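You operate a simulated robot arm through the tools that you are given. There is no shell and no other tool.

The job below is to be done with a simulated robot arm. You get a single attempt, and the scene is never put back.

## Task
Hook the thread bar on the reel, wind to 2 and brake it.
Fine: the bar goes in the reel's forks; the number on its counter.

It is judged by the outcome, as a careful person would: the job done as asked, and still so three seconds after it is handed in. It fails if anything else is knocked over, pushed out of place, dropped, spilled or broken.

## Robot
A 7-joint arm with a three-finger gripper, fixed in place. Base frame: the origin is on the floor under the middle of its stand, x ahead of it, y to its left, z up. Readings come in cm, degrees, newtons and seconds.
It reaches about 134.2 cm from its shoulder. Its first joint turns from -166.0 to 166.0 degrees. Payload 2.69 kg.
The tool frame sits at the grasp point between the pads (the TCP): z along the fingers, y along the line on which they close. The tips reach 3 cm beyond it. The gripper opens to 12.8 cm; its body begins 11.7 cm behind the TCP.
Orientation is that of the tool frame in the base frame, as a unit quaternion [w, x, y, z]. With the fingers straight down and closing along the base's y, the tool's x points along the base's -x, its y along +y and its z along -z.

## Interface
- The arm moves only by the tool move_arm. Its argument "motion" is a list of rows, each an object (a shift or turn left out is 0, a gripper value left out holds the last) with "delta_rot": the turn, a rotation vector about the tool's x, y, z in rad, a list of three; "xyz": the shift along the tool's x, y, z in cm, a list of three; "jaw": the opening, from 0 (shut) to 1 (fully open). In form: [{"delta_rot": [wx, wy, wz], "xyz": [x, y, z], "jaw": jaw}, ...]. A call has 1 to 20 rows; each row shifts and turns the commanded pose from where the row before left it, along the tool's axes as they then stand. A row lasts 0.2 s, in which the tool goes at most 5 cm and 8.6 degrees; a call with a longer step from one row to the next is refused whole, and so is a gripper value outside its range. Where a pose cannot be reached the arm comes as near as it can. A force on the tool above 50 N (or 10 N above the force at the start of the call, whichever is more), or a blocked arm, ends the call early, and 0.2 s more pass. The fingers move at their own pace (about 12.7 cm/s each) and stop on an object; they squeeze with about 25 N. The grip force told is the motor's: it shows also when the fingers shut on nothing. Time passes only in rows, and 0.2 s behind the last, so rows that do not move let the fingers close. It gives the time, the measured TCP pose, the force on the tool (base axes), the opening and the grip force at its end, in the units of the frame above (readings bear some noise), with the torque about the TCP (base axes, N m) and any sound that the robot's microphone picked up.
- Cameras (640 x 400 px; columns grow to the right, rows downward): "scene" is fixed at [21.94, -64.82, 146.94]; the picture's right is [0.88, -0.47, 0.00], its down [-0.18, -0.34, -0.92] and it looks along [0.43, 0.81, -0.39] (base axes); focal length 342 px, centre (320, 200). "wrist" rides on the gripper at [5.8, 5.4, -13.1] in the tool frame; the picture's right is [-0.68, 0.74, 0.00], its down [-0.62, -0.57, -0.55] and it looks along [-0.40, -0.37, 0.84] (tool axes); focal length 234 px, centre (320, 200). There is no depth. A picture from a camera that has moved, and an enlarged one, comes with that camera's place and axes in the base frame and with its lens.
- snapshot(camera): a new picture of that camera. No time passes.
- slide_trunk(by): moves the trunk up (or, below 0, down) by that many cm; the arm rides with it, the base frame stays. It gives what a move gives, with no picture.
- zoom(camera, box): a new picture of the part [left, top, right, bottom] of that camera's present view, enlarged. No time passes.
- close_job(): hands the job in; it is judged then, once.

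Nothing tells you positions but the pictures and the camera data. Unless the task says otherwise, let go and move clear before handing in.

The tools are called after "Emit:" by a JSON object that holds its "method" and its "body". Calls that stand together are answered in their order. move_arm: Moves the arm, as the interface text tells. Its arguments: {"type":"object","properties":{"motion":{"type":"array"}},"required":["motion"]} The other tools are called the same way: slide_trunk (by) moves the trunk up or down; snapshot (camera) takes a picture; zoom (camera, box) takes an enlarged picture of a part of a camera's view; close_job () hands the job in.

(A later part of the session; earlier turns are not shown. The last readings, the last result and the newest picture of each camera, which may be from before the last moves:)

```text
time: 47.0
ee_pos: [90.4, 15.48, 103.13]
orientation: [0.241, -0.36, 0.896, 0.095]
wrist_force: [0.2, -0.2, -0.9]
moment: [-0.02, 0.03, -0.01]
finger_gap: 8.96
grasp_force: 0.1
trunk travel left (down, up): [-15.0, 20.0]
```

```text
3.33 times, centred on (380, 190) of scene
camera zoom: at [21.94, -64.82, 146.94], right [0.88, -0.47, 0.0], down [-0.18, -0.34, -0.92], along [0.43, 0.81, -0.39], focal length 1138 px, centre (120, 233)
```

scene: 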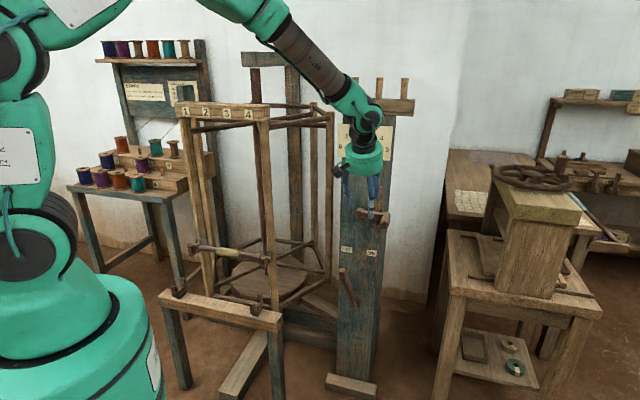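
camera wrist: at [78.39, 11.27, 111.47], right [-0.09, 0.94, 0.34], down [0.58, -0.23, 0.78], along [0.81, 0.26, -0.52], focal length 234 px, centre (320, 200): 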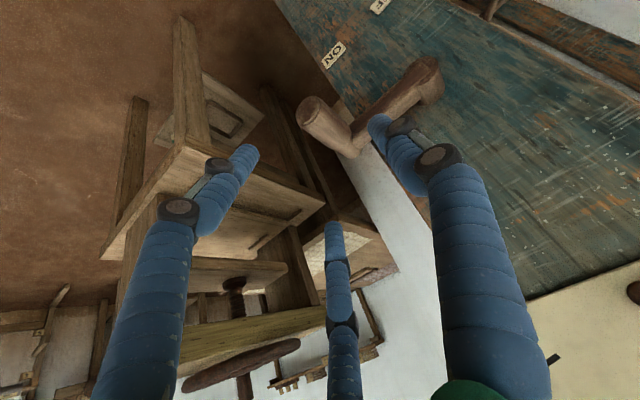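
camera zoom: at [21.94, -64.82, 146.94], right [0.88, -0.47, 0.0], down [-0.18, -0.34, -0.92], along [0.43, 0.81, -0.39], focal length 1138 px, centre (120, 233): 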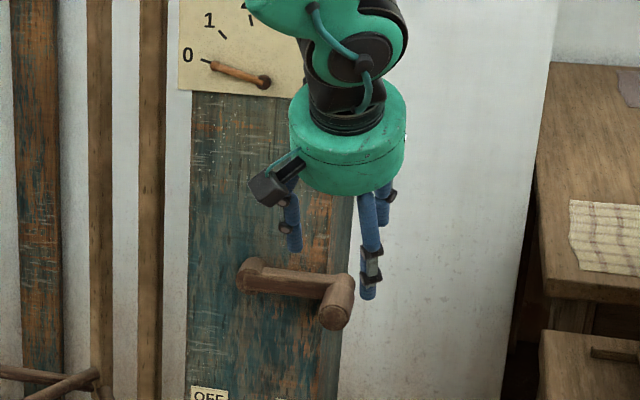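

The hand is poised above and behind the handle. I'll check the alignment closely before going in.

Emit:
{"method": "zoom", "body": {"camera": "wrist", "box": [240, 40, 480, 190]}}

```text
2.67 times, centred on (360, 115) of wrist
camera zoom: at [78.39, 11.27, 111.47], right [-0.09, 0.94, 0.34], down [0.58, -0.23, 0.78], along [0.81, 0.26, -0.52], focal length 624 px, centre (213, 427)
```

zoom: 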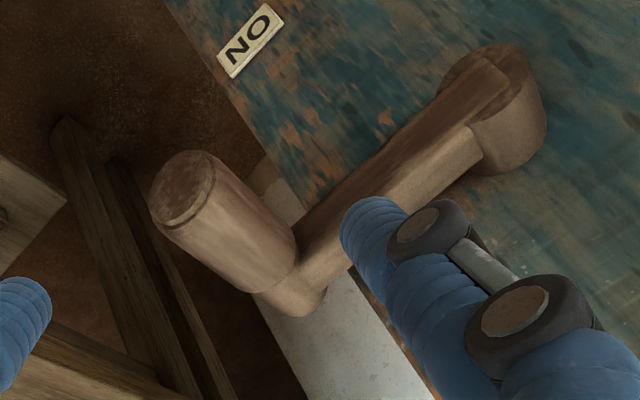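

Handle axis measured at p≈52.3, z≈92.5. I'll slide the open fingers down around the handle.

Emit:
{"method": "move_arm", "body": {"motion": [{"xyz": [0.2, -0.05, 2.6]}, {"xyz": [0.2, -0.05, 2.6]}, {"xyz": [0.2, -0.05, 2.6]}, {"xyz": [0.2, -0.05, 2.5]}, {"xyz": [0, 0, 0]}]}}

Emit:
{"method": "snapshot", "body": {"camera": "wrist"}}

Emit:
{"method": "zoom", "body": {"camera": "scene", "box": [320, 130, 440, 250]}}

```text
time: 48.2
ee_pos: [93.81, 18.23, 93.99]
orientation: [0.24, -0.359, 0.897, 0.095]
wrist_force: [0.5, 0.3, -0.9]
moment: [-0.02, 0.0, -0.02]
finger_gap: 8.95
grasp_force: 0.1
trunk travel left (down, up): [-15.0, 20.0]
```

```text
taken
camera wrist: at [81.85, 14.09, 102.28], right [-0.09, 0.94, 0.34], down [0.58, -0.23, 0.78], along [0.81, 0.26, -0.52], focal length 234 px, centre (320, 200)
```

wrist: 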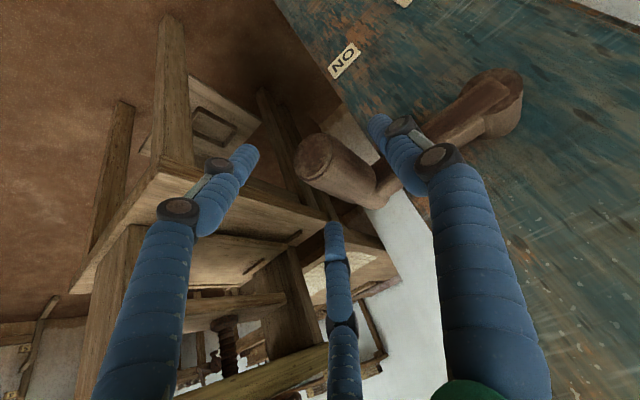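

```text
3.33 times, centred on (380, 190) of scene
camera zoom: at [21.94, -64.82, 146.94], right [0.88, -0.47, 0.0], down [-0.18, -0.34, -0.92], along [0.43, 0.81, -0.39], focal length 1138 px, centre (120, 233)
```

zoom: 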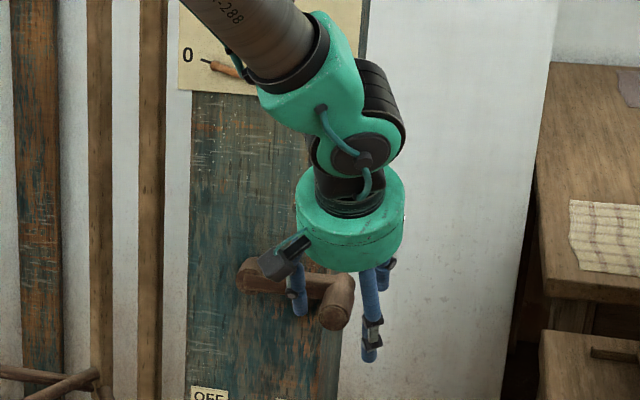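

The fingers straddle the handle. I'll close gently on it.

Emit:
{"method": "move_arm", "body": {"motion": [{"jaw": 0.55}, {"jaw": 0.45}, {"jaw": 0.38}, {"jaw": 0.3}, {"jaw": 0.3}]}}

Emit:
{"method": "snapshot", "body": {"camera": "wrist"}}

Emit:
{"method": "zoom", "body": {"camera": "scene", "box": [320, 130, 440, 250]}}

```text
time: 49.4
ee_pos: [93.69, 18.33, 93.94]
orientation: [0.24, -0.361, 0.896, 0.094]
wrist_force: [-17.0, 19.0, -2.0]
moment: [0.15, 0.18, 0.11]
finger_gap: 5.56
grasp_force: 12.9
trunk travel left (down, up): [-15.0, 20.0]
```

```text
taken
camera wrist: at [81.69, 14.21, 102.3], right [-0.09, 0.94, 0.34], down [0.58, -0.23, 0.78], along [0.81, 0.26, -0.52], focal length 234 px, centre (320, 200)
```

wrist: 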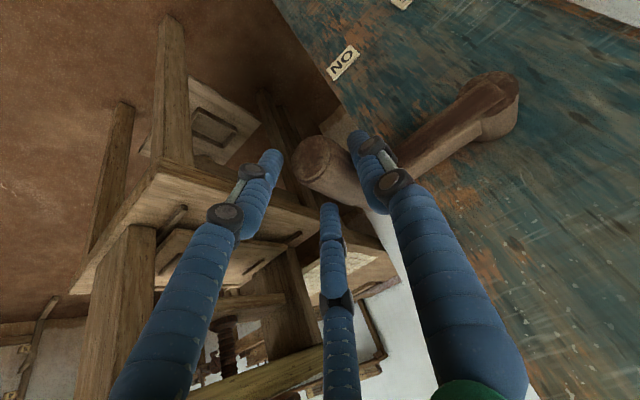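

```text
3.33 times, centred on (380, 190) of scene
camera zoom: at [21.94, -64.82, 146.94], right [0.88, -0.47, 0.0], down [-0.18, -0.34, -0.92], along [0.43, 0.81, -0.39], focal length 1138 px, centre (120, 233)
```

zoom: 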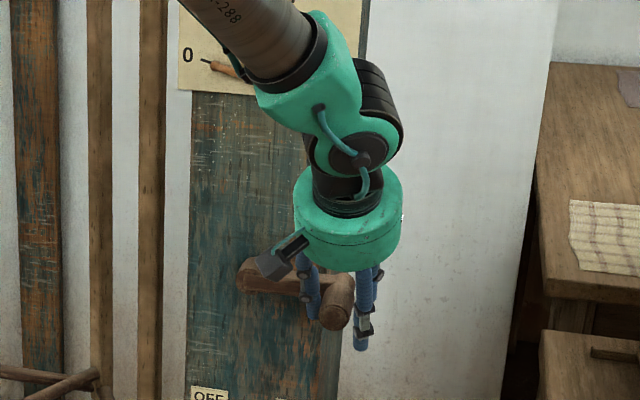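

Only the single finger is touching (25 N sideways), so the hand is a bit too far right. I'll shift it left a little, then close fully.

Emit:
{"method": "move_arm", "body": {"motion": [{"xyz": [0, 0.4, 0], "jaw": 0.36}, {"xyz": [0, 0.4, 0], "jaw": 0.36}, {"jaw": 0.3}, {"jaw": 0.22}]}}

Emit:
{"method": "snapshot", "body": {"camera": "wrist"}}

```text
time: 50.4
ee_pos: [93.42, 18.77, 94.03]
orientation: [0.242, -0.359, 0.896, 0.095]
wrist_force: [8.8, -6.5, -0.9]
moment: [0.13, -0.36, -1.79]
finger_gap: 4.62
grasp_force: 45.1
trunk travel left (down, up): [-15.0, 20.0]
```

```text
taken
camera wrist: at [81.32, 14.61, 102.39], right [-0.08, 0.94, 0.34], down [0.57, -0.23, 0.79], along [0.81, 0.26, -0.52], focal length 234 px, centre (320, 200)
```

wrist: 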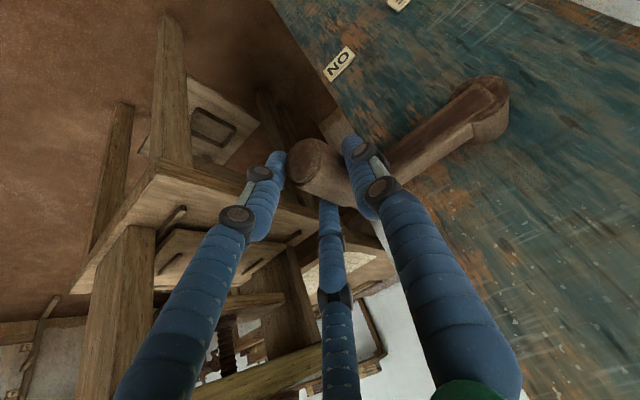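

The handle is now held from both sides. I'll try a small clockwise test (handle downward) and watch the force, the dial, and the reel.

Emit:
{"method": "move_arm", "body": {"motion": [{"xyz": [0.457, 0.04, 0.791], "jaw": 0.22}, {"xyz": [0.454, 0.12, 0.785]}, {"xyz": [0.447, 0.198, 0.773]}, {"xyz": [0, 0, 0]}]}}

Emit:
{"method": "snapshot", "body": {"camera": "wrist"}}

Emit:
{"method": "snapshot", "body": {"camera": "scene"}}

Emit:
{"method": "zoom", "body": {"camera": "scene", "box": [330, 110, 430, 250]}}

```text
time: 51.4
ee_pos: [92.92, 19.15, 90.79]
orientation: [0.238, -0.358, 0.898, 0.095]
wrist_force: [27.1, 4.7, -9.8]
moment: [-1.21, 0.85, -2.13]
finger_gap: 4.61
grasp_force: 45.1
trunk travel left (down, up): [-15.0, 20.0]
stopped in row 4: the force on the tool passed its limit at 51 N (the readings are from after the stop); the commanded pose is now the measured one
```

```text
taken
camera wrist: at [80.95, 15.02, 99.17], right [-0.08, 0.94, 0.34], down [0.58, -0.23, 0.78], along [0.81, 0.26, -0.53], focal length 234 px, centre (320, 200)
```

wrist: 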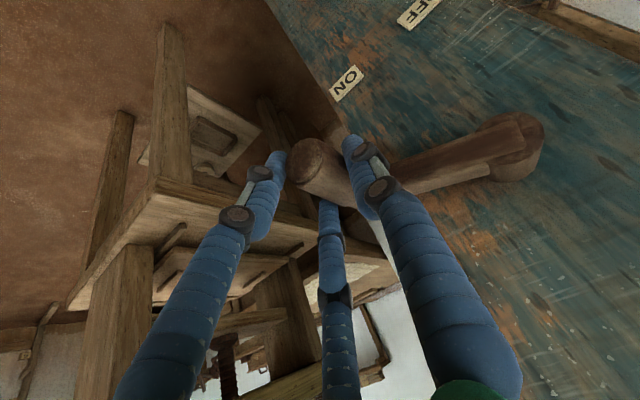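

```text
taken
```

scene: 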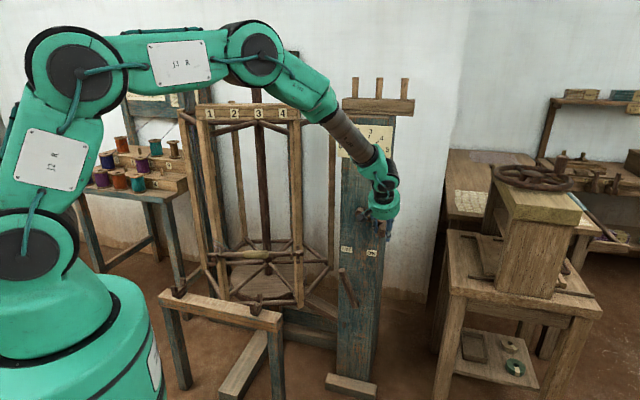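

```text
2.86 times, centred on (380, 180) of scene
camera zoom: at [21.94, -64.82, 146.94], right [0.88, -0.47, 0.0], down [-0.18, -0.34, -0.92], along [0.43, 0.81, -0.39], focal length 976 px, centre (149, 257)
```

zoom: 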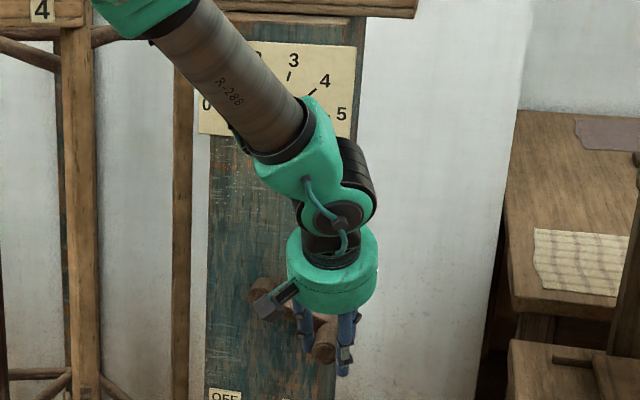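

The crank works: the reel turned with it about 1:1, with the bar riding in the forks; the force spike came from stopping the heavy reel abruptly. I'll continue clockwise along the circle with smooth ramp-up and ramp-down.

Emit:
{"method": "move_arm", "body": {"motion": [{"xyz": [0.087, 0.058, 0.149]}, {"xyz": [0.173, 0.124, 0.293]}, {"xyz": [0.255, 0.209, 0.431]}, {"xyz": [0.25, 0.234, 0.422]}, {"xyz": [0.243, 0.26, 0.41]}, {"xyz": [0.237, 0.284, 0.397]}, {"xyz": [0.23, 0.309, 0.384]}, {"xyz": [0.222, 0.332, 0.369]}, {"xyz": [0.213, 0.354, 0.353]}, {"xyz": [0.204, 0.374, 0.336]}, {"xyz": [0.194, 0.395, 0.318]}, {"xyz": [0.184, 0.414, 0.3]}, {"xyz": [0.173, 0.432, 0.281]}, {"xyz": [0.162, 0.449, 0.261]}, {"xyz": [0.15, 0.464, 0.239]}, {"xyz": [0.093, 0.317, 0.148]}, {"xyz": [0.045, 0.161, 0.07]}, {"xyz": [0, 0, 0]}]}}

Emit:
{"method": "snapshot", "body": {"camera": "wrist"}}

Emit:
{"method": "snapshot", "body": {"camera": "scene"}}

Emit:
{"method": "zoom", "body": {"camera": "scene", "box": [330, 110, 430, 250]}}

```text
time: 55.2
ee_pos: [89.18, 22.75, 85.01]
orientation: [0.24, -0.36, 0.897, 0.095]
wrist_force: [5.1, 15.2, 24.8]
moment: [0.65, -0.24, -1.16]
finger_gap: 4.63
grasp_force: 44.8
trunk travel left (down, up): [-15.0, 20.0]
```

```text
taken
camera wrist: at [77.12, 18.66, 93.41], right [-0.09, 0.94, 0.34], down [0.58, -0.23, 0.78], along [0.81, 0.26, -0.52], focal length 234 px, centre (320, 200)
```

wrist: 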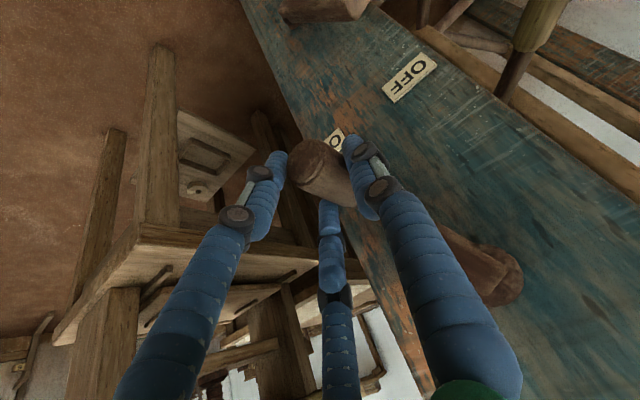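

```text
taken
```

scene: 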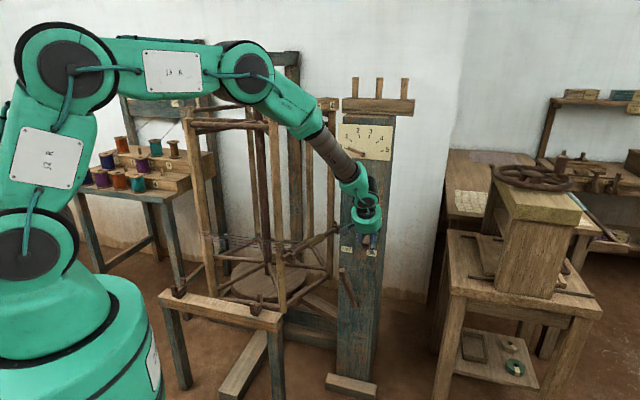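

```text
2.86 times, centred on (380, 180) of scene
camera zoom: at [21.94, -64.82, 146.94], right [0.88, -0.47, 0.0], down [-0.18, -0.34, -0.92], along [0.43, 0.81, -0.39], focal length 976 px, centre (149, 257)
```

zoom: 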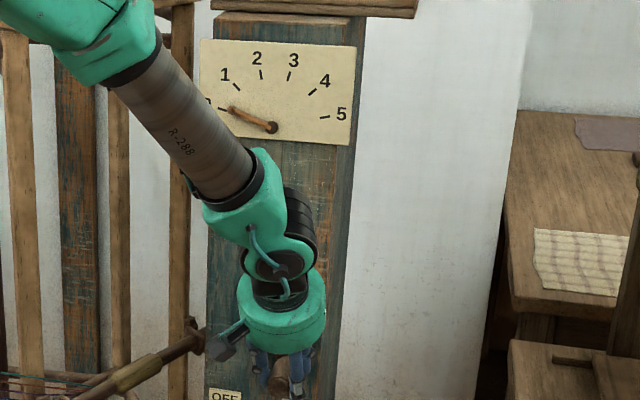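

The needle has started to climb from 0 (about 0.2 after ~63°), so clockwise is right and one turn ≈ one count. A radial force shows my circle is slightly low, so I'll correct the centre and carry on through the bottom.

Emit:
{"method": "move_arm", "body": {"motion": [{"xyz": [-0.025, 0.165, -0.05]}, {"xyz": [0.015, 0.334, 0.011]}, {"xyz": [0.112, 0.51, 0.172]}, {"xyz": [0.128, 0.695, 0.192]}, {"xyz": [0.105, 0.711, 0.15]}, {"xyz": [0.08, 0.72, 0.107]}, {"xyz": [0.054, 0.728, 0.063]}, {"xyz": [0.029, 0.732, 0.018]}, {"xyz": [0.004, 0.733, -0.026]}, {"xyz": [-0.022, 0.73, -0.069]}, {"xyz": [-0.048, 0.723, -0.114]}, {"xyz": [-0.073, 0.712, -0.157]}, {"xyz": [-0.098, 0.698, -0.199]}, {"xyz": [-0.122, 0.68, -0.24]}, {"xyz": [-0.146, 0.662, -0.282]}, {"xyz": [-0.169, 0.637, -0.319]}, {"xyz": [-0.142, 0.461, -0.265]}, {"xyz": [-0.101, 0.297, -0.187]}, {"xyz": [-0.053, 0.147, -0.097]}, {"xyz": [0, 0, 0]}]}}

Emit:
{"method": "snapshot", "body": {"camera": "wrist"}}

Emit:
{"method": "snapshot", "body": {"camera": "scene"}}

Emit:
{"method": "zoom", "body": {"camera": "scene", "box": [330, 110, 430, 250]}}

```text
time: 58.6
ee_pos: [82.06, 29.81, 85.87]
orientation: [0.24, -0.359, 0.897, 0.095]
wrist_force: [-16.2, -8.2, 15.2]
moment: [0.38, -0.15, -0.87]
finger_gap: 4.63
grasp_force: 44.7
trunk travel left (down, up): [-15.0, 20.0]
stopped in row 16: the force on the tool passed its limit at 51 N (the readings are from after the stop); the commanded pose is now the measured one
```

```text
taken
camera wrist: at [70.12, 25.62, 94.22], right [-0.08, 0.94, 0.34], down [0.58, -0.23, 0.78], along [0.81, 0.26, -0.52], focal length 234 px, centre (320, 200)
```

wrist: 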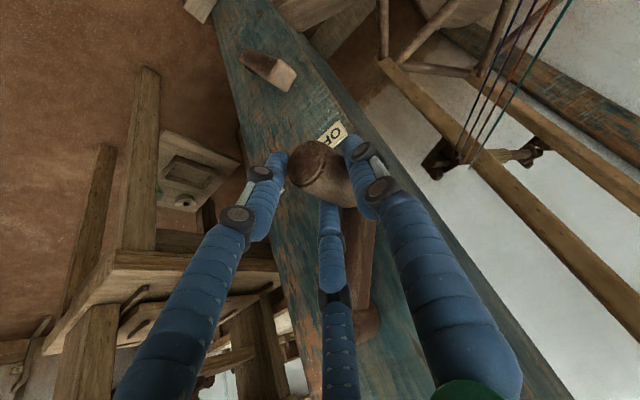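

```text
taken
```

scene: 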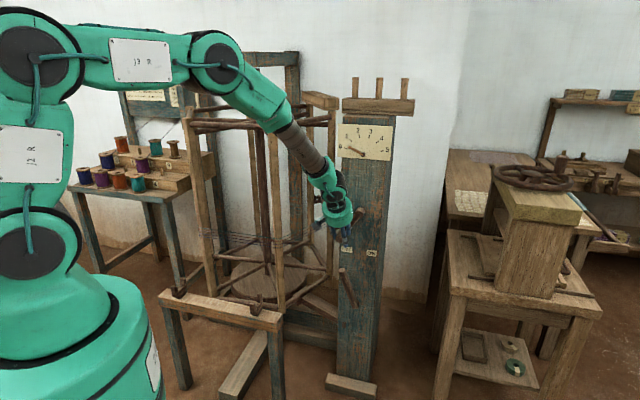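

```text
2.86 times, centred on (380, 180) of scene
camera zoom: at [21.94, -64.82, 146.94], right [0.88, -0.47, 0.0], down [-0.18, -0.34, -0.92], along [0.43, 0.81, -0.39], focal length 976 px, centre (149, 257)
```

zoom: 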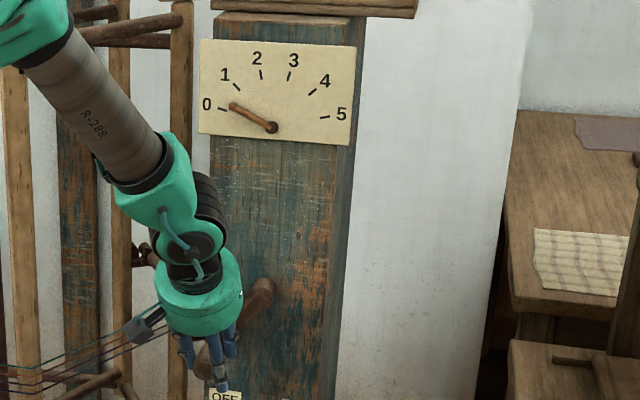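

The dial reads about 0.35 at ~125° of crank, so one turn is one count. Fitting the three handle points gives a radius of about 10.05 cm; I'll continue on that corrected circle up the left side.

Emit:
{"method": "move_arm", "body": {"motion": [{"xyz": [-0.049, 0.143, -0.091]}, {"xyz": [-0.101, 0.279, -0.186]}, {"xyz": [-0.161, 0.405, -0.295]}, {"xyz": [-0.23, 0.511, -0.421]}, {"xyz": [-0.248, 0.476, -0.45]}, {"xyz": [-0.266, 0.439, -0.478]}, {"xyz": [-0.281, 0.401, -0.503]}, {"xyz": [-0.294, 0.359, -0.525]}, {"xyz": [-0.307, 0.317, -0.545]}, {"xyz": [-0.318, 0.272, -0.562]}, {"xyz": [-0.328, 0.226, -0.577]}, {"xyz": [-0.335, 0.18, -0.588]}, {"xyz": [-0.342, 0.132, -0.598]}, {"xyz": [-0.346, 0.083, -0.602]}, {"xyz": [-0.349, 0.034, -0.606]}, {"xyz": [-0.351, -0.014, -0.606]}, {"xyz": [-0.263, -0.043, -0.453]}, {"xyz": [-0.175, -0.043, -0.301]}, {"xyz": [-0.087, -0.027, -0.149]}, {"xyz": [0, 0, 0]}]}}

Emit:
{"method": "snapshot", "body": {"camera": "wrist"}}

Emit:
{"method": "snapshot", "body": {"camera": "scene"}}

Emit:
{"method": "zoom", "body": {"camera": "scene", "box": [330, 110, 430, 250]}}

```text
time: 61.8
ee_pos: [79.07, 32.71, 93.98]
orientation: [0.24, -0.36, 0.896, 0.096]
wrist_force: [-19.2, -8.3, 23.5]
moment: [-0.28, -1.48, -3.25]
finger_gap: 4.64
grasp_force: 45.1
trunk travel left (down, up): [-15.0, 20.0]
stopped in row 16: the force on the tool passed its limit at 52 N (the readings are from after the stop); the commanded pose is now the measured one
```

```text
taken
camera wrist: at [67.1, 28.55, 102.35], right [-0.08, 0.94, 0.34], down [0.58, -0.23, 0.78], along [0.81, 0.26, -0.52], focal length 234 px, centre (320, 200)
```

wrist: 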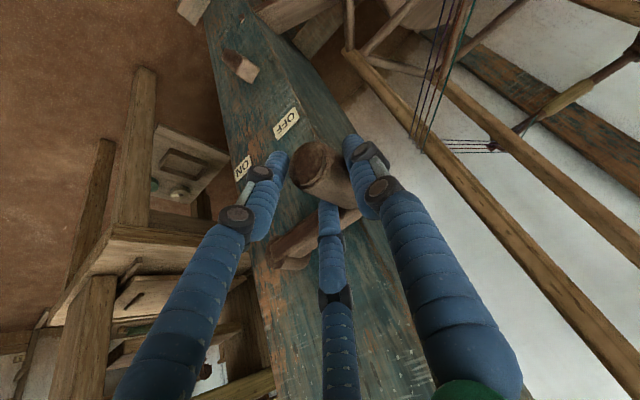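

```text
taken
```

scene: 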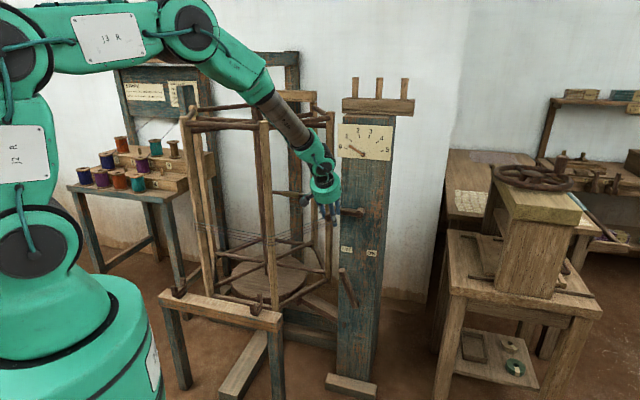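

```text
2.86 times, centred on (380, 180) of scene
camera zoom: at [21.94, -64.82, 146.94], right [0.88, -0.47, 0.0], down [-0.18, -0.34, -0.92], along [0.43, 0.81, -0.39], focal length 976 px, centre (149, 257)
```

zoom: 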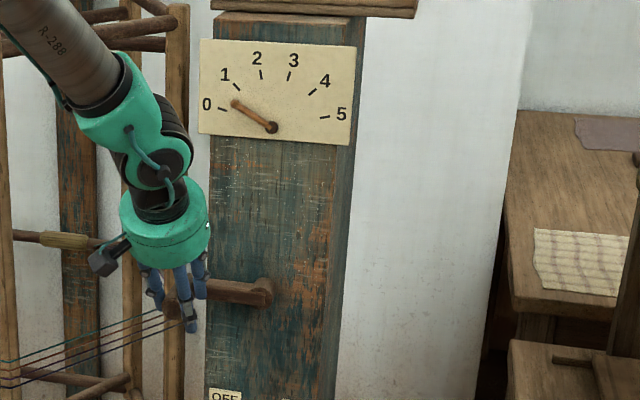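

The handle is at 9 o'clock and the dial near 0.5. The crank plane is slightly skewed (a pull toward me on the left side), so I'll relieve that and continue over the top.

Emit:
{"method": "move_arm", "body": {"motion": [{"xyz": [0.0, -0.002, -0.201]}, {"xyz": [-0.088, -0.01, -0.352]}, {"xyz": [-0.262, -0.04, -0.451]}, {"xyz": [-0.35, -0.094, -0.596]}, {"xyz": [-0.347, -0.142, -0.587]}, {"xyz": [-0.344, -0.19, -0.577]}, {"xyz": [-0.337, -0.236, -0.562]}, {"xyz": [-0.331, -0.282, -0.546]}, {"xyz": [-0.321, -0.325, -0.526]}, {"xyz": [-0.311, -0.368, -0.505]}, {"xyz": [-0.299, -0.408, -0.48]}, {"xyz": [-0.286, -0.447, -0.454]}, {"xyz": [-0.271, -0.483, -0.425]}, {"xyz": [-0.255, -0.518, -0.393]}, {"xyz": [-0.238, -0.548, -0.361]}, {"xyz": [-0.219, -0.577, -0.326]}, {"xyz": [-0.152, -0.45, -0.221]}, {"xyz": [-0.095, -0.308, -0.136]}, {"xyz": [-0.045, -0.156, -0.064]}, {"xyz": [0, 0, 0]}]}}

Emit:
{"method": "snapshot", "body": {"camera": "wrist"}}

Emit:
{"method": "snapshot", "body": {"camera": "scene"}}

```text
time: 66.0
ee_pos: [82.77, 28.88, 102.86]
orientation: [0.239, -0.36, 0.897, 0.093]
wrist_force: [-21.3, 8.4, 35.4]
moment: [0.9, -0.29, -0.79]
finger_gap: 4.64
grasp_force: 45.2
trunk travel left (down, up): [-15.0, 20.0]
```

```text
taken
camera wrist: at [70.82, 24.75, 111.13], right [-0.09, 0.94, 0.33], down [0.58, -0.22, 0.78], along [0.81, 0.26, -0.53], focal length 234 px, centre (320, 200)
```

wrist: 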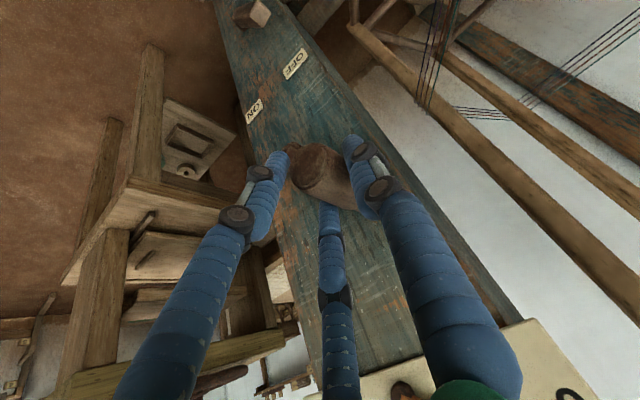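

```text
taken
```

scene: 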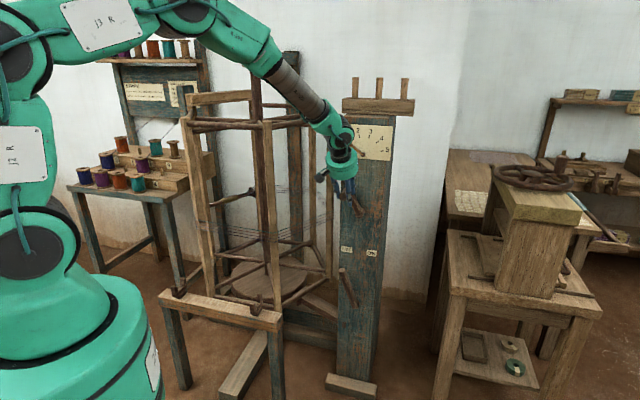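

The forces point back along my fingers, meaning the handle sits too near the fingertips and is being squeezed outward. I'll loosen, go about 1 cm deeper on the handle, and re-grip before continuing.

Emit:
{"method": "move_arm", "body": {"motion": [{"jaw": 0.4}, {"jaw": 0.46}, {"xyz": [0, 0, 0.4], "jaw": 0.46}, {"xyz": [0, 0, 0.5]}, {"xyz": [0, 0, 0]}, {"jaw": 0.38}, {"jaw": 0.32}, {"jaw": 0.32}]}}

Emit:
{"method": "snapshot", "body": {"camera": "wrist"}}

Emit:
{"method": "zoom", "body": {"camera": "scene", "box": [330, 110, 430, 250]}}

```text
time: 67.8
ee_pos: [83.35, 29.17, 101.92]
orientation: [0.237, -0.36, 0.897, 0.094]
wrist_force: [2.1, 0.2, 0.9]
moment: [0.01, 0.02, -1.04]
finger_gap: 4.59
grasp_force: 45.0
trunk travel left (down, up): [-15.0, 20.0]
```

```text
taken
camera wrist: at [71.45, 25.05, 110.19], right [-0.08, 0.94, 0.33], down [0.58, -0.23, 0.78], along [0.81, 0.26, -0.53], focal length 234 px, centre (320, 200)
```

wrist: 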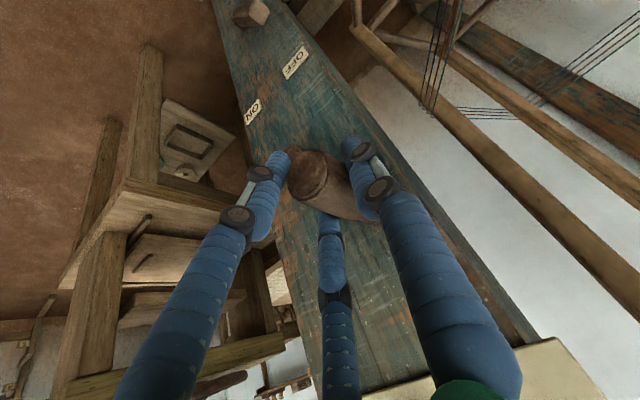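

```text
2.86 times, centred on (380, 180) of scene
camera zoom: at [21.94, -64.82, 146.94], right [0.88, -0.47, 0.0], down [-0.18, -0.34, -0.92], along [0.43, 0.81, -0.39], focal length 976 px, centre (149, 257)
```

zoom: 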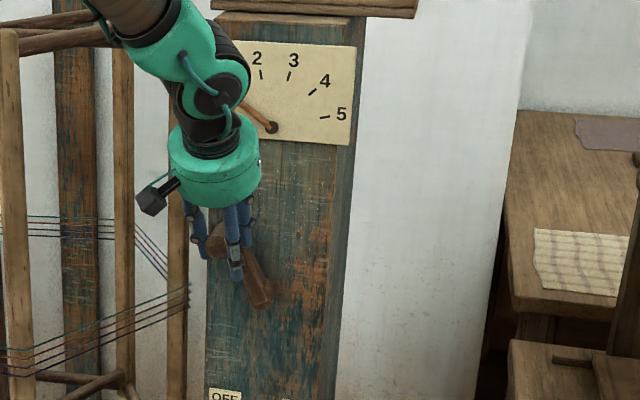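

Neutral grip now, with forces near zero. I continue over the top with a moderate segment.

Emit:
{"method": "move_arm", "body": {"motion": [{"xyz": [-0.045, -0.157, -0.063]}, {"xyz": [-0.086, -0.319, -0.12]}, {"xyz": [-0.119, -0.486, -0.162]}, {"xyz": [-0.139, -0.664, -0.18]}, {"xyz": [-0.117, -0.678, -0.14]}, {"xyz": [-0.093, -0.689, -0.098]}, {"xyz": [-0.069, -0.695, -0.055]}, {"xyz": [-0.045, -0.7, -0.013]}, {"xyz": [-0.021, -0.701, 0.029]}, {"xyz": [0.004, -0.699, 0.071]}, {"xyz": [0.019, -0.52, 0.08]}, {"xyz": [0.021, -0.345, 0.067]}, {"xyz": [0.012, -0.172, 0.037]}, {"xyz": [0, 0, 0]}]}}

Emit:
{"method": "zoom", "body": {"camera": "scene", "box": [330, 110, 430, 250]}}

Emit:
{"method": "snapshot", "body": {"camera": "wrist"}}

```text
time: 70.8
ee_pos: [88.23, 24.45, 102.67]
orientation: [0.238, -0.36, 0.897, 0.094]
wrist_force: [-5.2, -9.4, 10.1]
moment: [0.35, -0.25, -1.91]
finger_gap: 4.55
grasp_force: 44.6
trunk travel left (down, up): [-15.0, 20.0]
```

```text
2.86 times, centred on (380, 180) of scene
camera zoom: at [21.94, -64.82, 146.94], right [0.88, -0.47, 0.0], down [-0.18, -0.34, -0.92], along [0.43, 0.81, -0.39], focal length 976 px, centre (149, 257)
```

zoom: 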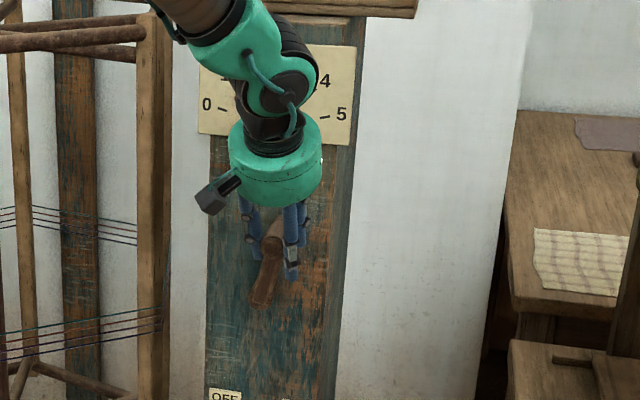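

```text
taken
camera wrist: at [76.25, 20.24, 110.97], right [-0.09, 0.94, 0.33], down [0.58, -0.23, 0.78], along [0.81, 0.26, -0.53], focal length 234 px, centre (320, 200)
```

wrist: 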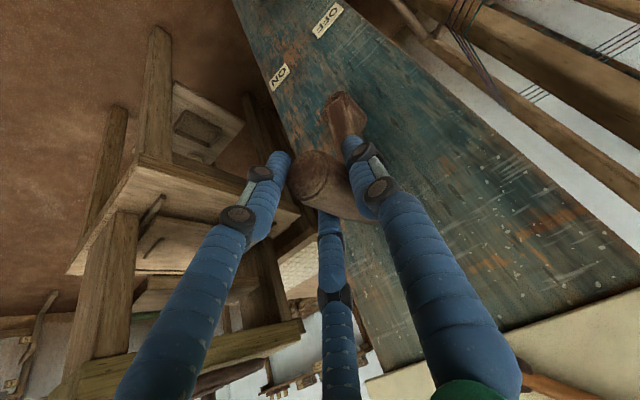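

Forces stay low with this circle. Next I continue down the right side toward 3 o'clock (one full turn).

Emit:
{"method": "move_arm", "body": {"motion": [{"xyz": [0.014, -0.17, 0.04]}, {"xyz": [0.032, -0.339, 0.087]}, {"xyz": [0.061, -0.502, 0.151]}, {"xyz": [0.101, -0.653, 0.234]}, {"xyz": [0.124, -0.635, 0.273]}, {"xyz": [0.147, -0.612, 0.31]}, {"xyz": [0.169, -0.588, 0.346]}, {"xyz": [0.19, -0.559, 0.381]}, {"xyz": [0.21, -0.528, 0.411]}, {"xyz": [0.229, -0.494, 0.442]}, {"xyz": [0.248, -0.457, 0.47]}, {"xyz": [0.264, -0.421, 0.495]}, {"xyz": [0.28, -0.38, 0.519]}, {"xyz": [0.294, -0.338, 0.539]}, {"xyz": [0.307, -0.294, 0.558]}, {"xyz": [0.318, -0.249, 0.572]}, {"xyz": [0.246, -0.157, 0.439]}, {"xyz": [0.166, -0.089, 0.296]}, {"xyz": [0.084, -0.04, 0.148]}, {"xyz": [0, 0, 0]}]}}

Emit:
{"method": "snapshot", "body": {"camera": "scene"}}

Emit:
{"method": "zoom", "body": {"camera": "scene", "box": [330, 110, 430, 250]}}

Emit:
{"method": "snapshot", "body": {"camera": "wrist"}}

```text
time: 75.0
ee_pos: [93.5, 19.21, 94.89]
orientation: [0.238, -0.361, 0.896, 0.096]
wrist_force: [-27.6, -23.4, -1.9]
moment: [-0.12, 0.06, -1.61]
finger_gap: 4.53
grasp_force: 44.9
trunk travel left (down, up): [-15.0, 20.0]
```

```text
taken
```

scene: 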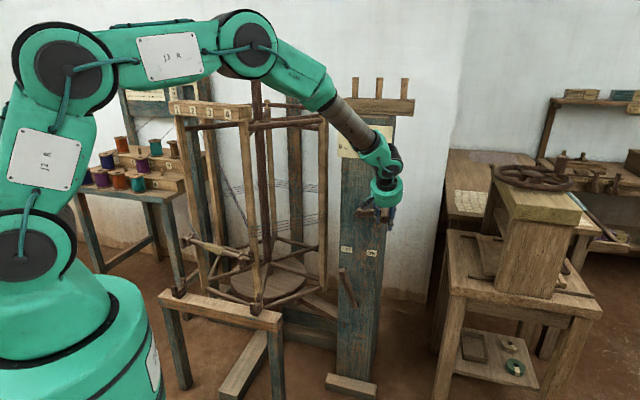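

```text
2.86 times, centred on (380, 180) of scene
camera zoom: at [21.94, -64.82, 146.94], right [0.88, -0.47, 0.0], down [-0.18, -0.34, -0.92], along [0.43, 0.81, -0.39], focal length 976 px, centre (149, 257)
```

zoom: 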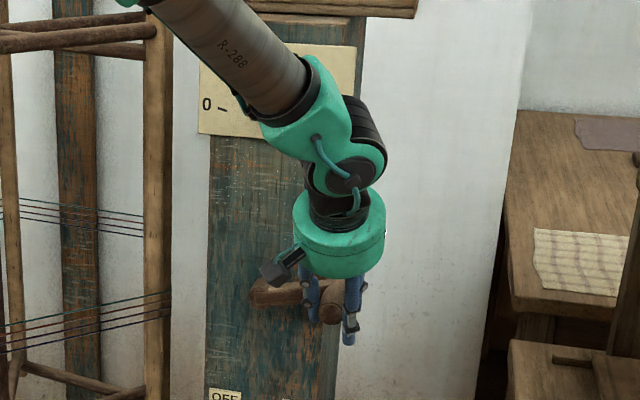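

```text
taken
camera wrist: at [81.56, 15.0, 103.34], right [-0.09, 0.94, 0.33], down [0.58, -0.23, 0.78], along [0.81, 0.26, -0.53], focal length 234 px, centre (320, 200)
```

wrist: 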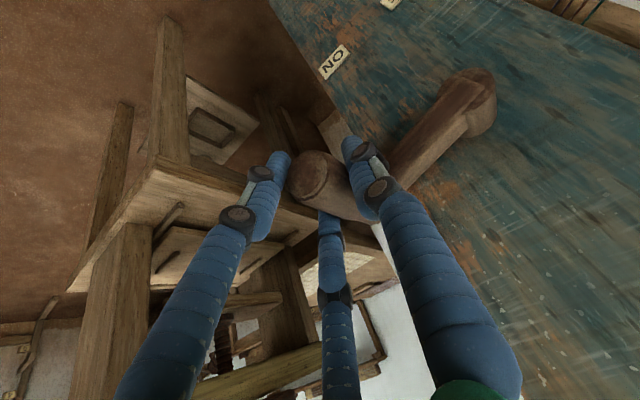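

Almost one full turn done and the bar is still hooked with threads winding on. I'll relieve the axial force and continue the second turn.

Emit:
{"method": "move_arm", "body": {"motion": [{"xyz": [0.173, -0.033, 0.1], "jaw": 0.34}, {"xyz": [0.259, -0.056, 0.25]}, {"xyz": [0.347, -0.062, 0.403]}, {"xyz": [0.436, -0.041, 0.555]}, {"xyz": [0.351, 0.009, 0.606]}, {"xyz": [0.35, 0.056, 0.604]}, {"xyz": [0.348, 0.106, 0.598]}, {"xyz": [0.345, 0.155, 0.59]}, {"xyz": [0.339, 0.201, 0.579]}, {"xyz": [0.333, 0.247, 0.565]}, {"xyz": [0.324, 0.293, 0.548]}, {"xyz": [0.314, 0.337, 0.528]}, {"xyz": [0.302, 0.379, 0.507]}, {"xyz": [0.289, 0.419, 0.482]}, {"xyz": [0.275, 0.457, 0.456]}, {"xyz": [0.258, 0.493, 0.426]}, {"xyz": [0.183, 0.393, 0.299]}, {"xyz": [0.116, 0.271, 0.189]}, {"xyz": [0.057, 0.138, 0.092]}, {"xyz": [0, 0, 0]}]}}

Emit:
{"method": "zoom", "body": {"camera": "scene", "box": [330, 110, 430, 250]}}

Emit:
{"method": "snapshot", "body": {"camera": "scene"}}

Emit:
{"method": "snapshot", "body": {"camera": "wrist"}}

```text
time: 79.2
ee_pos: [90.85, 21.57, 84.99]
orientation: [0.236, -0.361, 0.897, 0.094]
wrist_force: [23.9, 25.5, 2.0]
moment: [-0.02, 0.05, -1.64]
finger_gap: 4.57
grasp_force: 44.7
trunk travel left (down, up): [-15.0, 20.0]
```

```text
2.86 times, centred on (380, 180) of scene
camera zoom: at [21.94, -64.82, 146.94], right [0.88, -0.47, 0.0], down [-0.18, -0.34, -0.92], along [0.43, 0.81, -0.39], focal length 976 px, centre (149, 257)
```

zoom: 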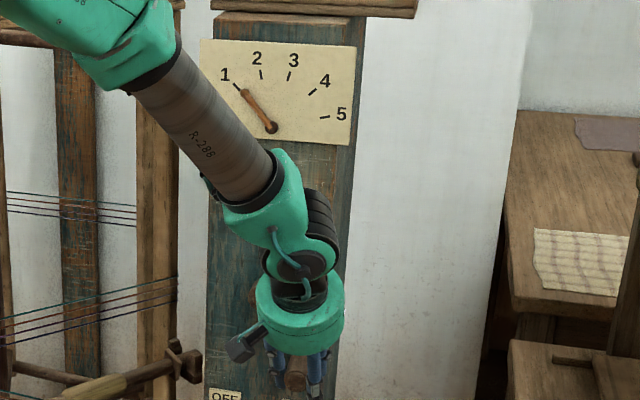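

```text
taken
```

scene: 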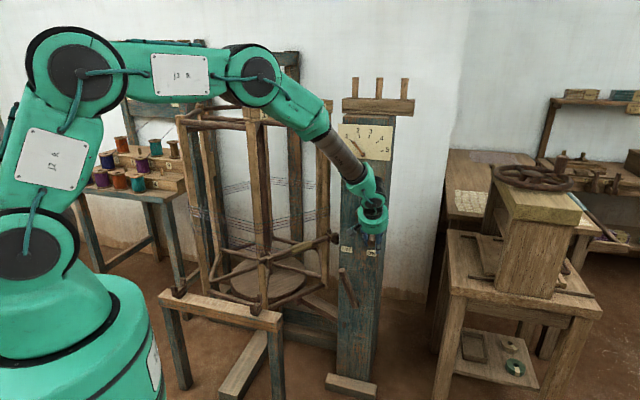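

```text
taken
camera wrist: at [78.87, 17.45, 93.36], right [-0.08, 0.94, 0.33], down [0.58, -0.22, 0.78], along [0.81, 0.26, -0.53], focal length 234 px, centre (320, 200)
```

wrist: 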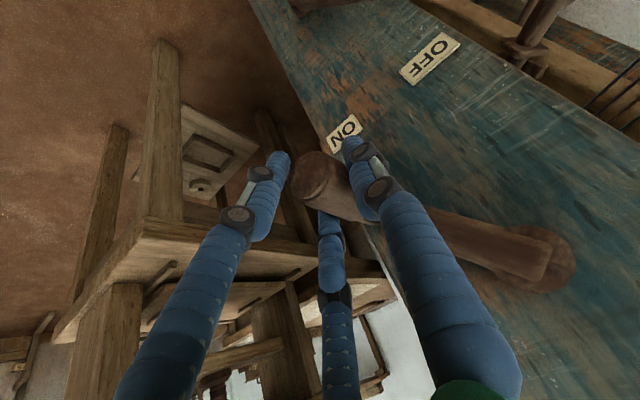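

The needle is just past 1 (≈1.15), matching the crank angle. In-plane forces are near zero; I slightly correct the axial position and continue through the bottom.

Emit:
{"method": "move_arm", "body": {"motion": [{"xyz": [-0.003, 0.141, 0.123]}, {"xyz": [0.048, 0.286, 0.205]}, {"xyz": [0.093, 0.442, 0.274]}, {"xyz": [0.183, 0.612, 0.291]}, {"xyz": [0.162, 0.634, 0.253]}, {"xyz": [0.139, 0.653, 0.212]}, {"xyz": [0.117, 0.67, 0.173]}, {"xyz": [0.094, 0.682, 0.132]}, {"xyz": [0.07, 0.692, 0.091]}, {"xyz": [0.045, 0.698, 0.048]}, {"xyz": [0.021, 0.7, 0.007]}, {"xyz": [-0.004, 0.701, -0.037]}, {"xyz": [-0.028, 0.696, -0.078]}, {"xyz": [-0.052, 0.689, -0.12]}, {"xyz": [-0.077, 0.678, -0.162]}, {"xyz": [-0.1, 0.664, -0.201]}, {"xyz": [-0.09, 0.486, -0.177]}, {"xyz": [-0.068, 0.32, -0.131]}, {"xyz": [-0.036, 0.158, -0.069]}, {"xyz": [0, 0, 0]}]}}

Emit:
{"method": "zoom", "body": {"camera": "scene", "box": [330, 110, 430, 250]}}

Emit:
{"method": "snapshot", "body": {"camera": "wrist"}}

```text
time: 83.4
ee_pos: [83.14, 29.29, 84.0]
orientation: [0.236, -0.361, 0.897, 0.094]
wrist_force: [-15.6, -12.1, -5.6]
moment: [-0.09, 0.02, -1.58]
finger_gap: 4.55
grasp_force: 44.8
trunk travel left (down, up): [-15.0, 20.0]
```

```text
2.86 times, centred on (380, 180) of scene
camera zoom: at [21.94, -64.82, 146.94], right [0.88, -0.47, 0.0], down [-0.18, -0.34, -0.92], along [0.43, 0.81, -0.39], focal length 976 px, centre (149, 257)
```

zoom: 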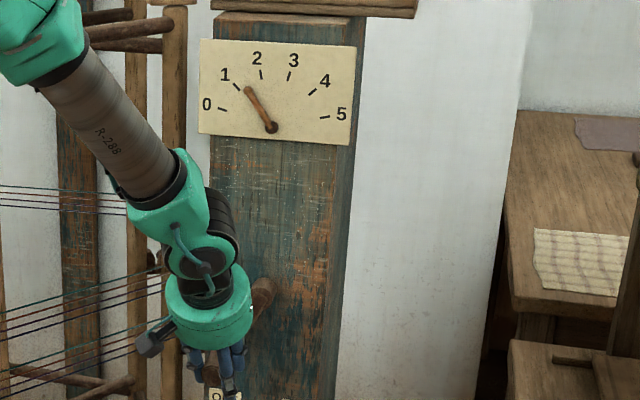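

```text
taken
camera wrist: at [71.26, 25.06, 92.38], right [-0.08, 0.94, 0.33], down [0.58, -0.22, 0.78], along [0.81, 0.26, -0.53], focal length 234 px, centre (320, 200)
```

wrist: 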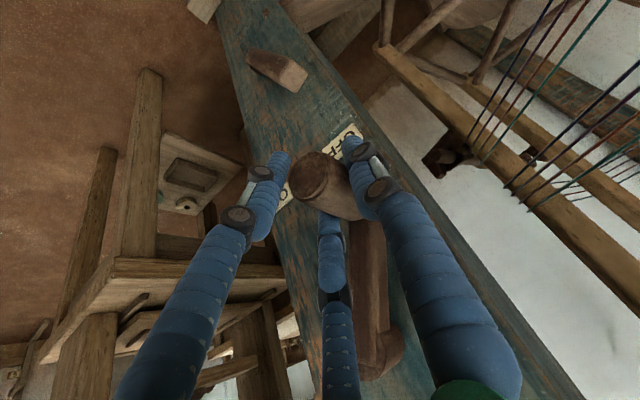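

The dial reads about 1.33, on track. Continuing up the left side.

Emit:
{"method": "move_arm", "body": {"motion": [{"xyz": [0.005, 0.156, -0.097]}, {"xyz": [-0.037, 0.306, -0.176]}, {"xyz": [-0.129, 0.447, -0.243]}, {"xyz": [-0.192, 0.574, -0.357]}, {"xyz": [-0.211, 0.545, -0.389]}, {"xyz": [-0.23, 0.511, -0.421]}, {"xyz": [-0.248, 0.476, -0.45]}, {"xyz": [-0.266, 0.439, -0.478]}, {"xyz": [-0.281, 0.401, -0.503]}, {"xyz": [-0.294, 0.359, -0.525]}, {"xyz": [-0.307, 0.317, -0.545]}, {"xyz": [-0.318, 0.272, -0.562]}, {"xyz": [-0.328, 0.226, -0.577]}, {"xyz": [-0.335, 0.18, -0.588]}, {"xyz": [-0.342, 0.132, -0.598]}, {"xyz": [-0.346, 0.083, -0.602]}, {"xyz": [-0.262, 0.03, -0.455]}, {"xyz": [-0.175, 0.005, -0.304]}, {"xyz": [-0.088, -0.003, -0.152]}, {"xyz": [0, 0, 0]}]}}

Emit:
{"method": "zoom", "body": {"camera": "scene", "box": [330, 110, 430, 250]}}

Emit:
{"method": "snapshot", "body": {"camera": "scene"}}

```text
time: 87.6
ee_pos: [79.46, 33.0, 93.31]
orientation: [0.239, -0.36, 0.897, 0.096]
wrist_force: [-15.6, -19.4, -8.5]
moment: [-0.29, 0.88, -3.16]
finger_gap: 4.63
grasp_force: 45.0
trunk travel left (down, up): [-15.0, 20.0]
```

```text
2.86 times, centred on (380, 180) of scene
camera zoom: at [21.94, -64.82, 146.94], right [0.88, -0.47, 0.0], down [-0.18, -0.34, -0.92], along [0.43, 0.81, -0.39], focal length 976 px, centre (149, 257)
```

zoom: 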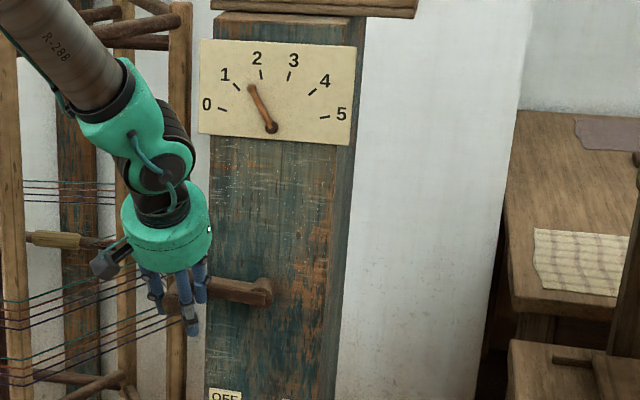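

```text
taken
```

scene: 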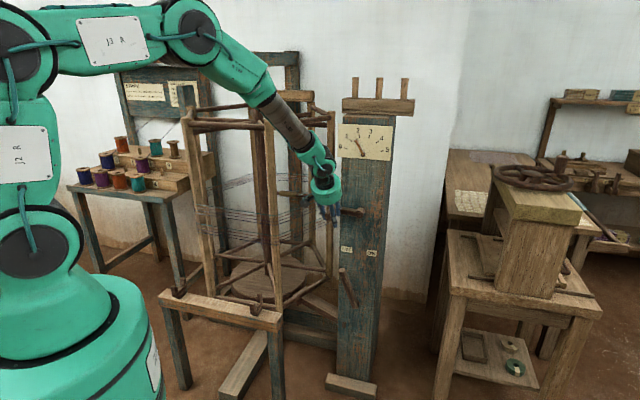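

Needle ≈1.5 with the handle at 9 o'clock. Continuing over the top.

Emit:
{"method": "move_arm", "body": {"motion": [{"xyz": [-0.036, -0.008, -0.181]}, {"xyz": [-0.124, -0.022, -0.333]}, {"xyz": [-0.262, -0.057, -0.452]}, {"xyz": [-0.348, -0.118, -0.597]}, {"xyz": [-0.343, -0.166, -0.587]}, {"xyz": [-0.338, -0.213, -0.576]}, {"xyz": [-0.33, -0.258, -0.56]}, {"xyz": [-0.322, -0.305, -0.543]}, {"xyz": [-0.311, -0.348, -0.524]}, {"xyz": [-0.299, -0.389, -0.501]}, {"xyz": [-0.286, -0.429, -0.476]}, {"xyz": [-0.271, -0.466, -0.449]}, {"xyz": [-0.254, -0.502, -0.418]}, {"xyz": [-0.237, -0.536, -0.386]}, {"xyz": [-0.218, -0.565, -0.353]}, {"xyz": [-0.199, -0.593, -0.318]}, {"xyz": [-0.135, -0.461, -0.214]}, {"xyz": [-0.084, -0.315, -0.131]}, {"xyz": [-0.04, -0.159, -0.062]}, {"xyz": [0, 0, 0]}]}}

Emit:
{"method": "zoom", "body": {"camera": "scene", "box": [330, 110, 430, 250]}}

Emit:
{"method": "snapshot", "body": {"camera": "wrist"}}

```text
time: 91.8
ee_pos: [83.54, 28.67, 101.64]
orientation: [0.236, -0.36, 0.898, 0.095]
wrist_force: [-12.6, -29.8, -32.9]
moment: [-1.23, 0.93, -2.12]
finger_gap: 4.88
grasp_force: 44.5
trunk travel left (down, up): [-15.0, 20.0]
```

```text
2.86 times, centred on (380, 180) of scene
camera zoom: at [21.94, -64.82, 146.94], right [0.88, -0.47, 0.0], down [-0.18, -0.34, -0.92], along [0.43, 0.81, -0.39], focal length 976 px, centre (149, 257)
```

zoom: 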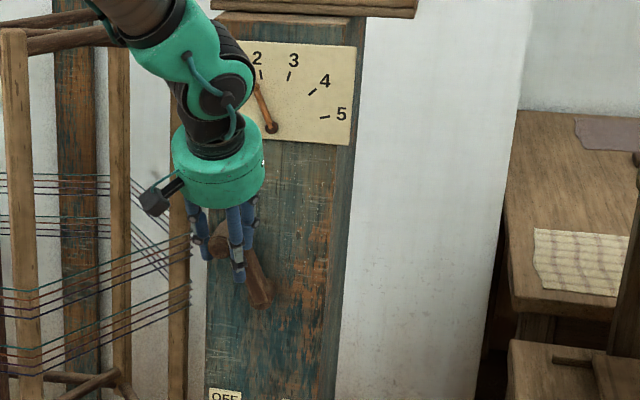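

```text
taken
camera wrist: at [71.63, 24.61, 110.21], right [-0.08, 0.94, 0.33], down [0.59, -0.22, 0.78], along [0.81, 0.26, -0.53], focal length 234 px, centre (320, 200)
```

wrist: 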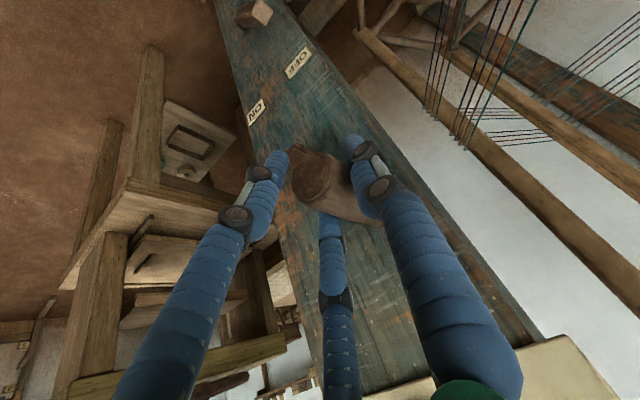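

The handle has shifted a little in my grip and the force has built up. The dial is ≈1.67, so I'll loosen, re-centre and re-grip here before the last part.

Emit:
{"method": "move_arm", "body": {"motion": [{"jaw": 0.4}, {"jaw": 0.46}, {"jaw": 0.46}, {"jaw": 0.38}, {"jaw": 0.34}, {"jaw": 0.34}]}}

Emit:
{"method": "snapshot", "body": {"camera": "wrist"}}

Emit:
{"method": "zoom", "body": {"camera": "scene", "box": [330, 110, 430, 250]}}

```text
time: 93.2
ee_pos: [83.62, 28.94, 102.02]
orientation: [0.238, -0.36, 0.897, 0.095]
wrist_force: [0.6, 4.9, 3.6]
moment: [-0.01, 0.05, -1.12]
finger_gap: 4.57
grasp_force: 44.9
trunk travel left (down, up): [-15.0, 20.0]
```

```text
taken
camera wrist: at [71.68, 24.76, 110.48], right [-0.08, 0.94, 0.33], down [0.58, -0.23, 0.78], along [0.81, 0.26, -0.53], focal length 234 px, centre (320, 200)
```

wrist: 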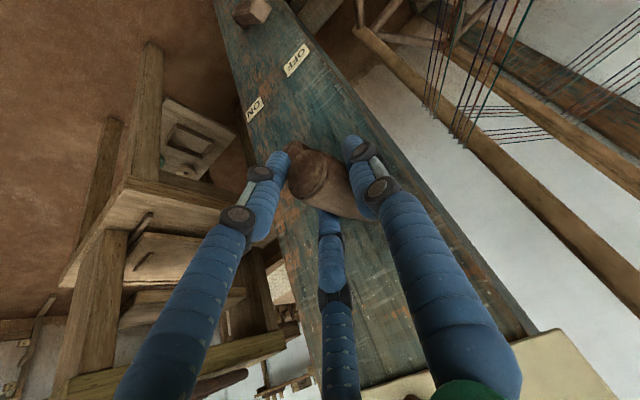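

```text
2.86 times, centred on (380, 180) of scene
camera zoom: at [21.94, -64.82, 146.94], right [0.88, -0.47, 0.0], down [-0.18, -0.34, -0.92], along [0.43, 0.81, -0.39], focal length 976 px, centre (149, 257)
```

zoom: 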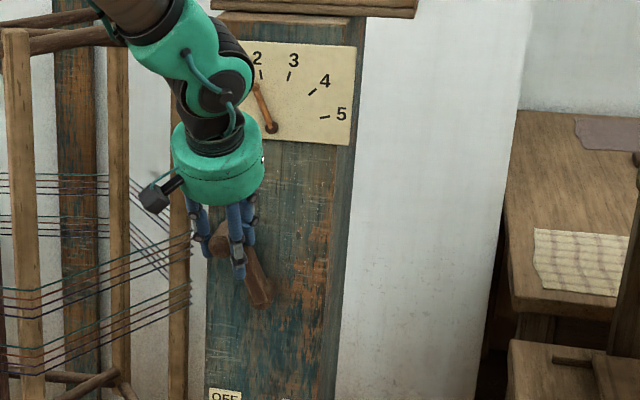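

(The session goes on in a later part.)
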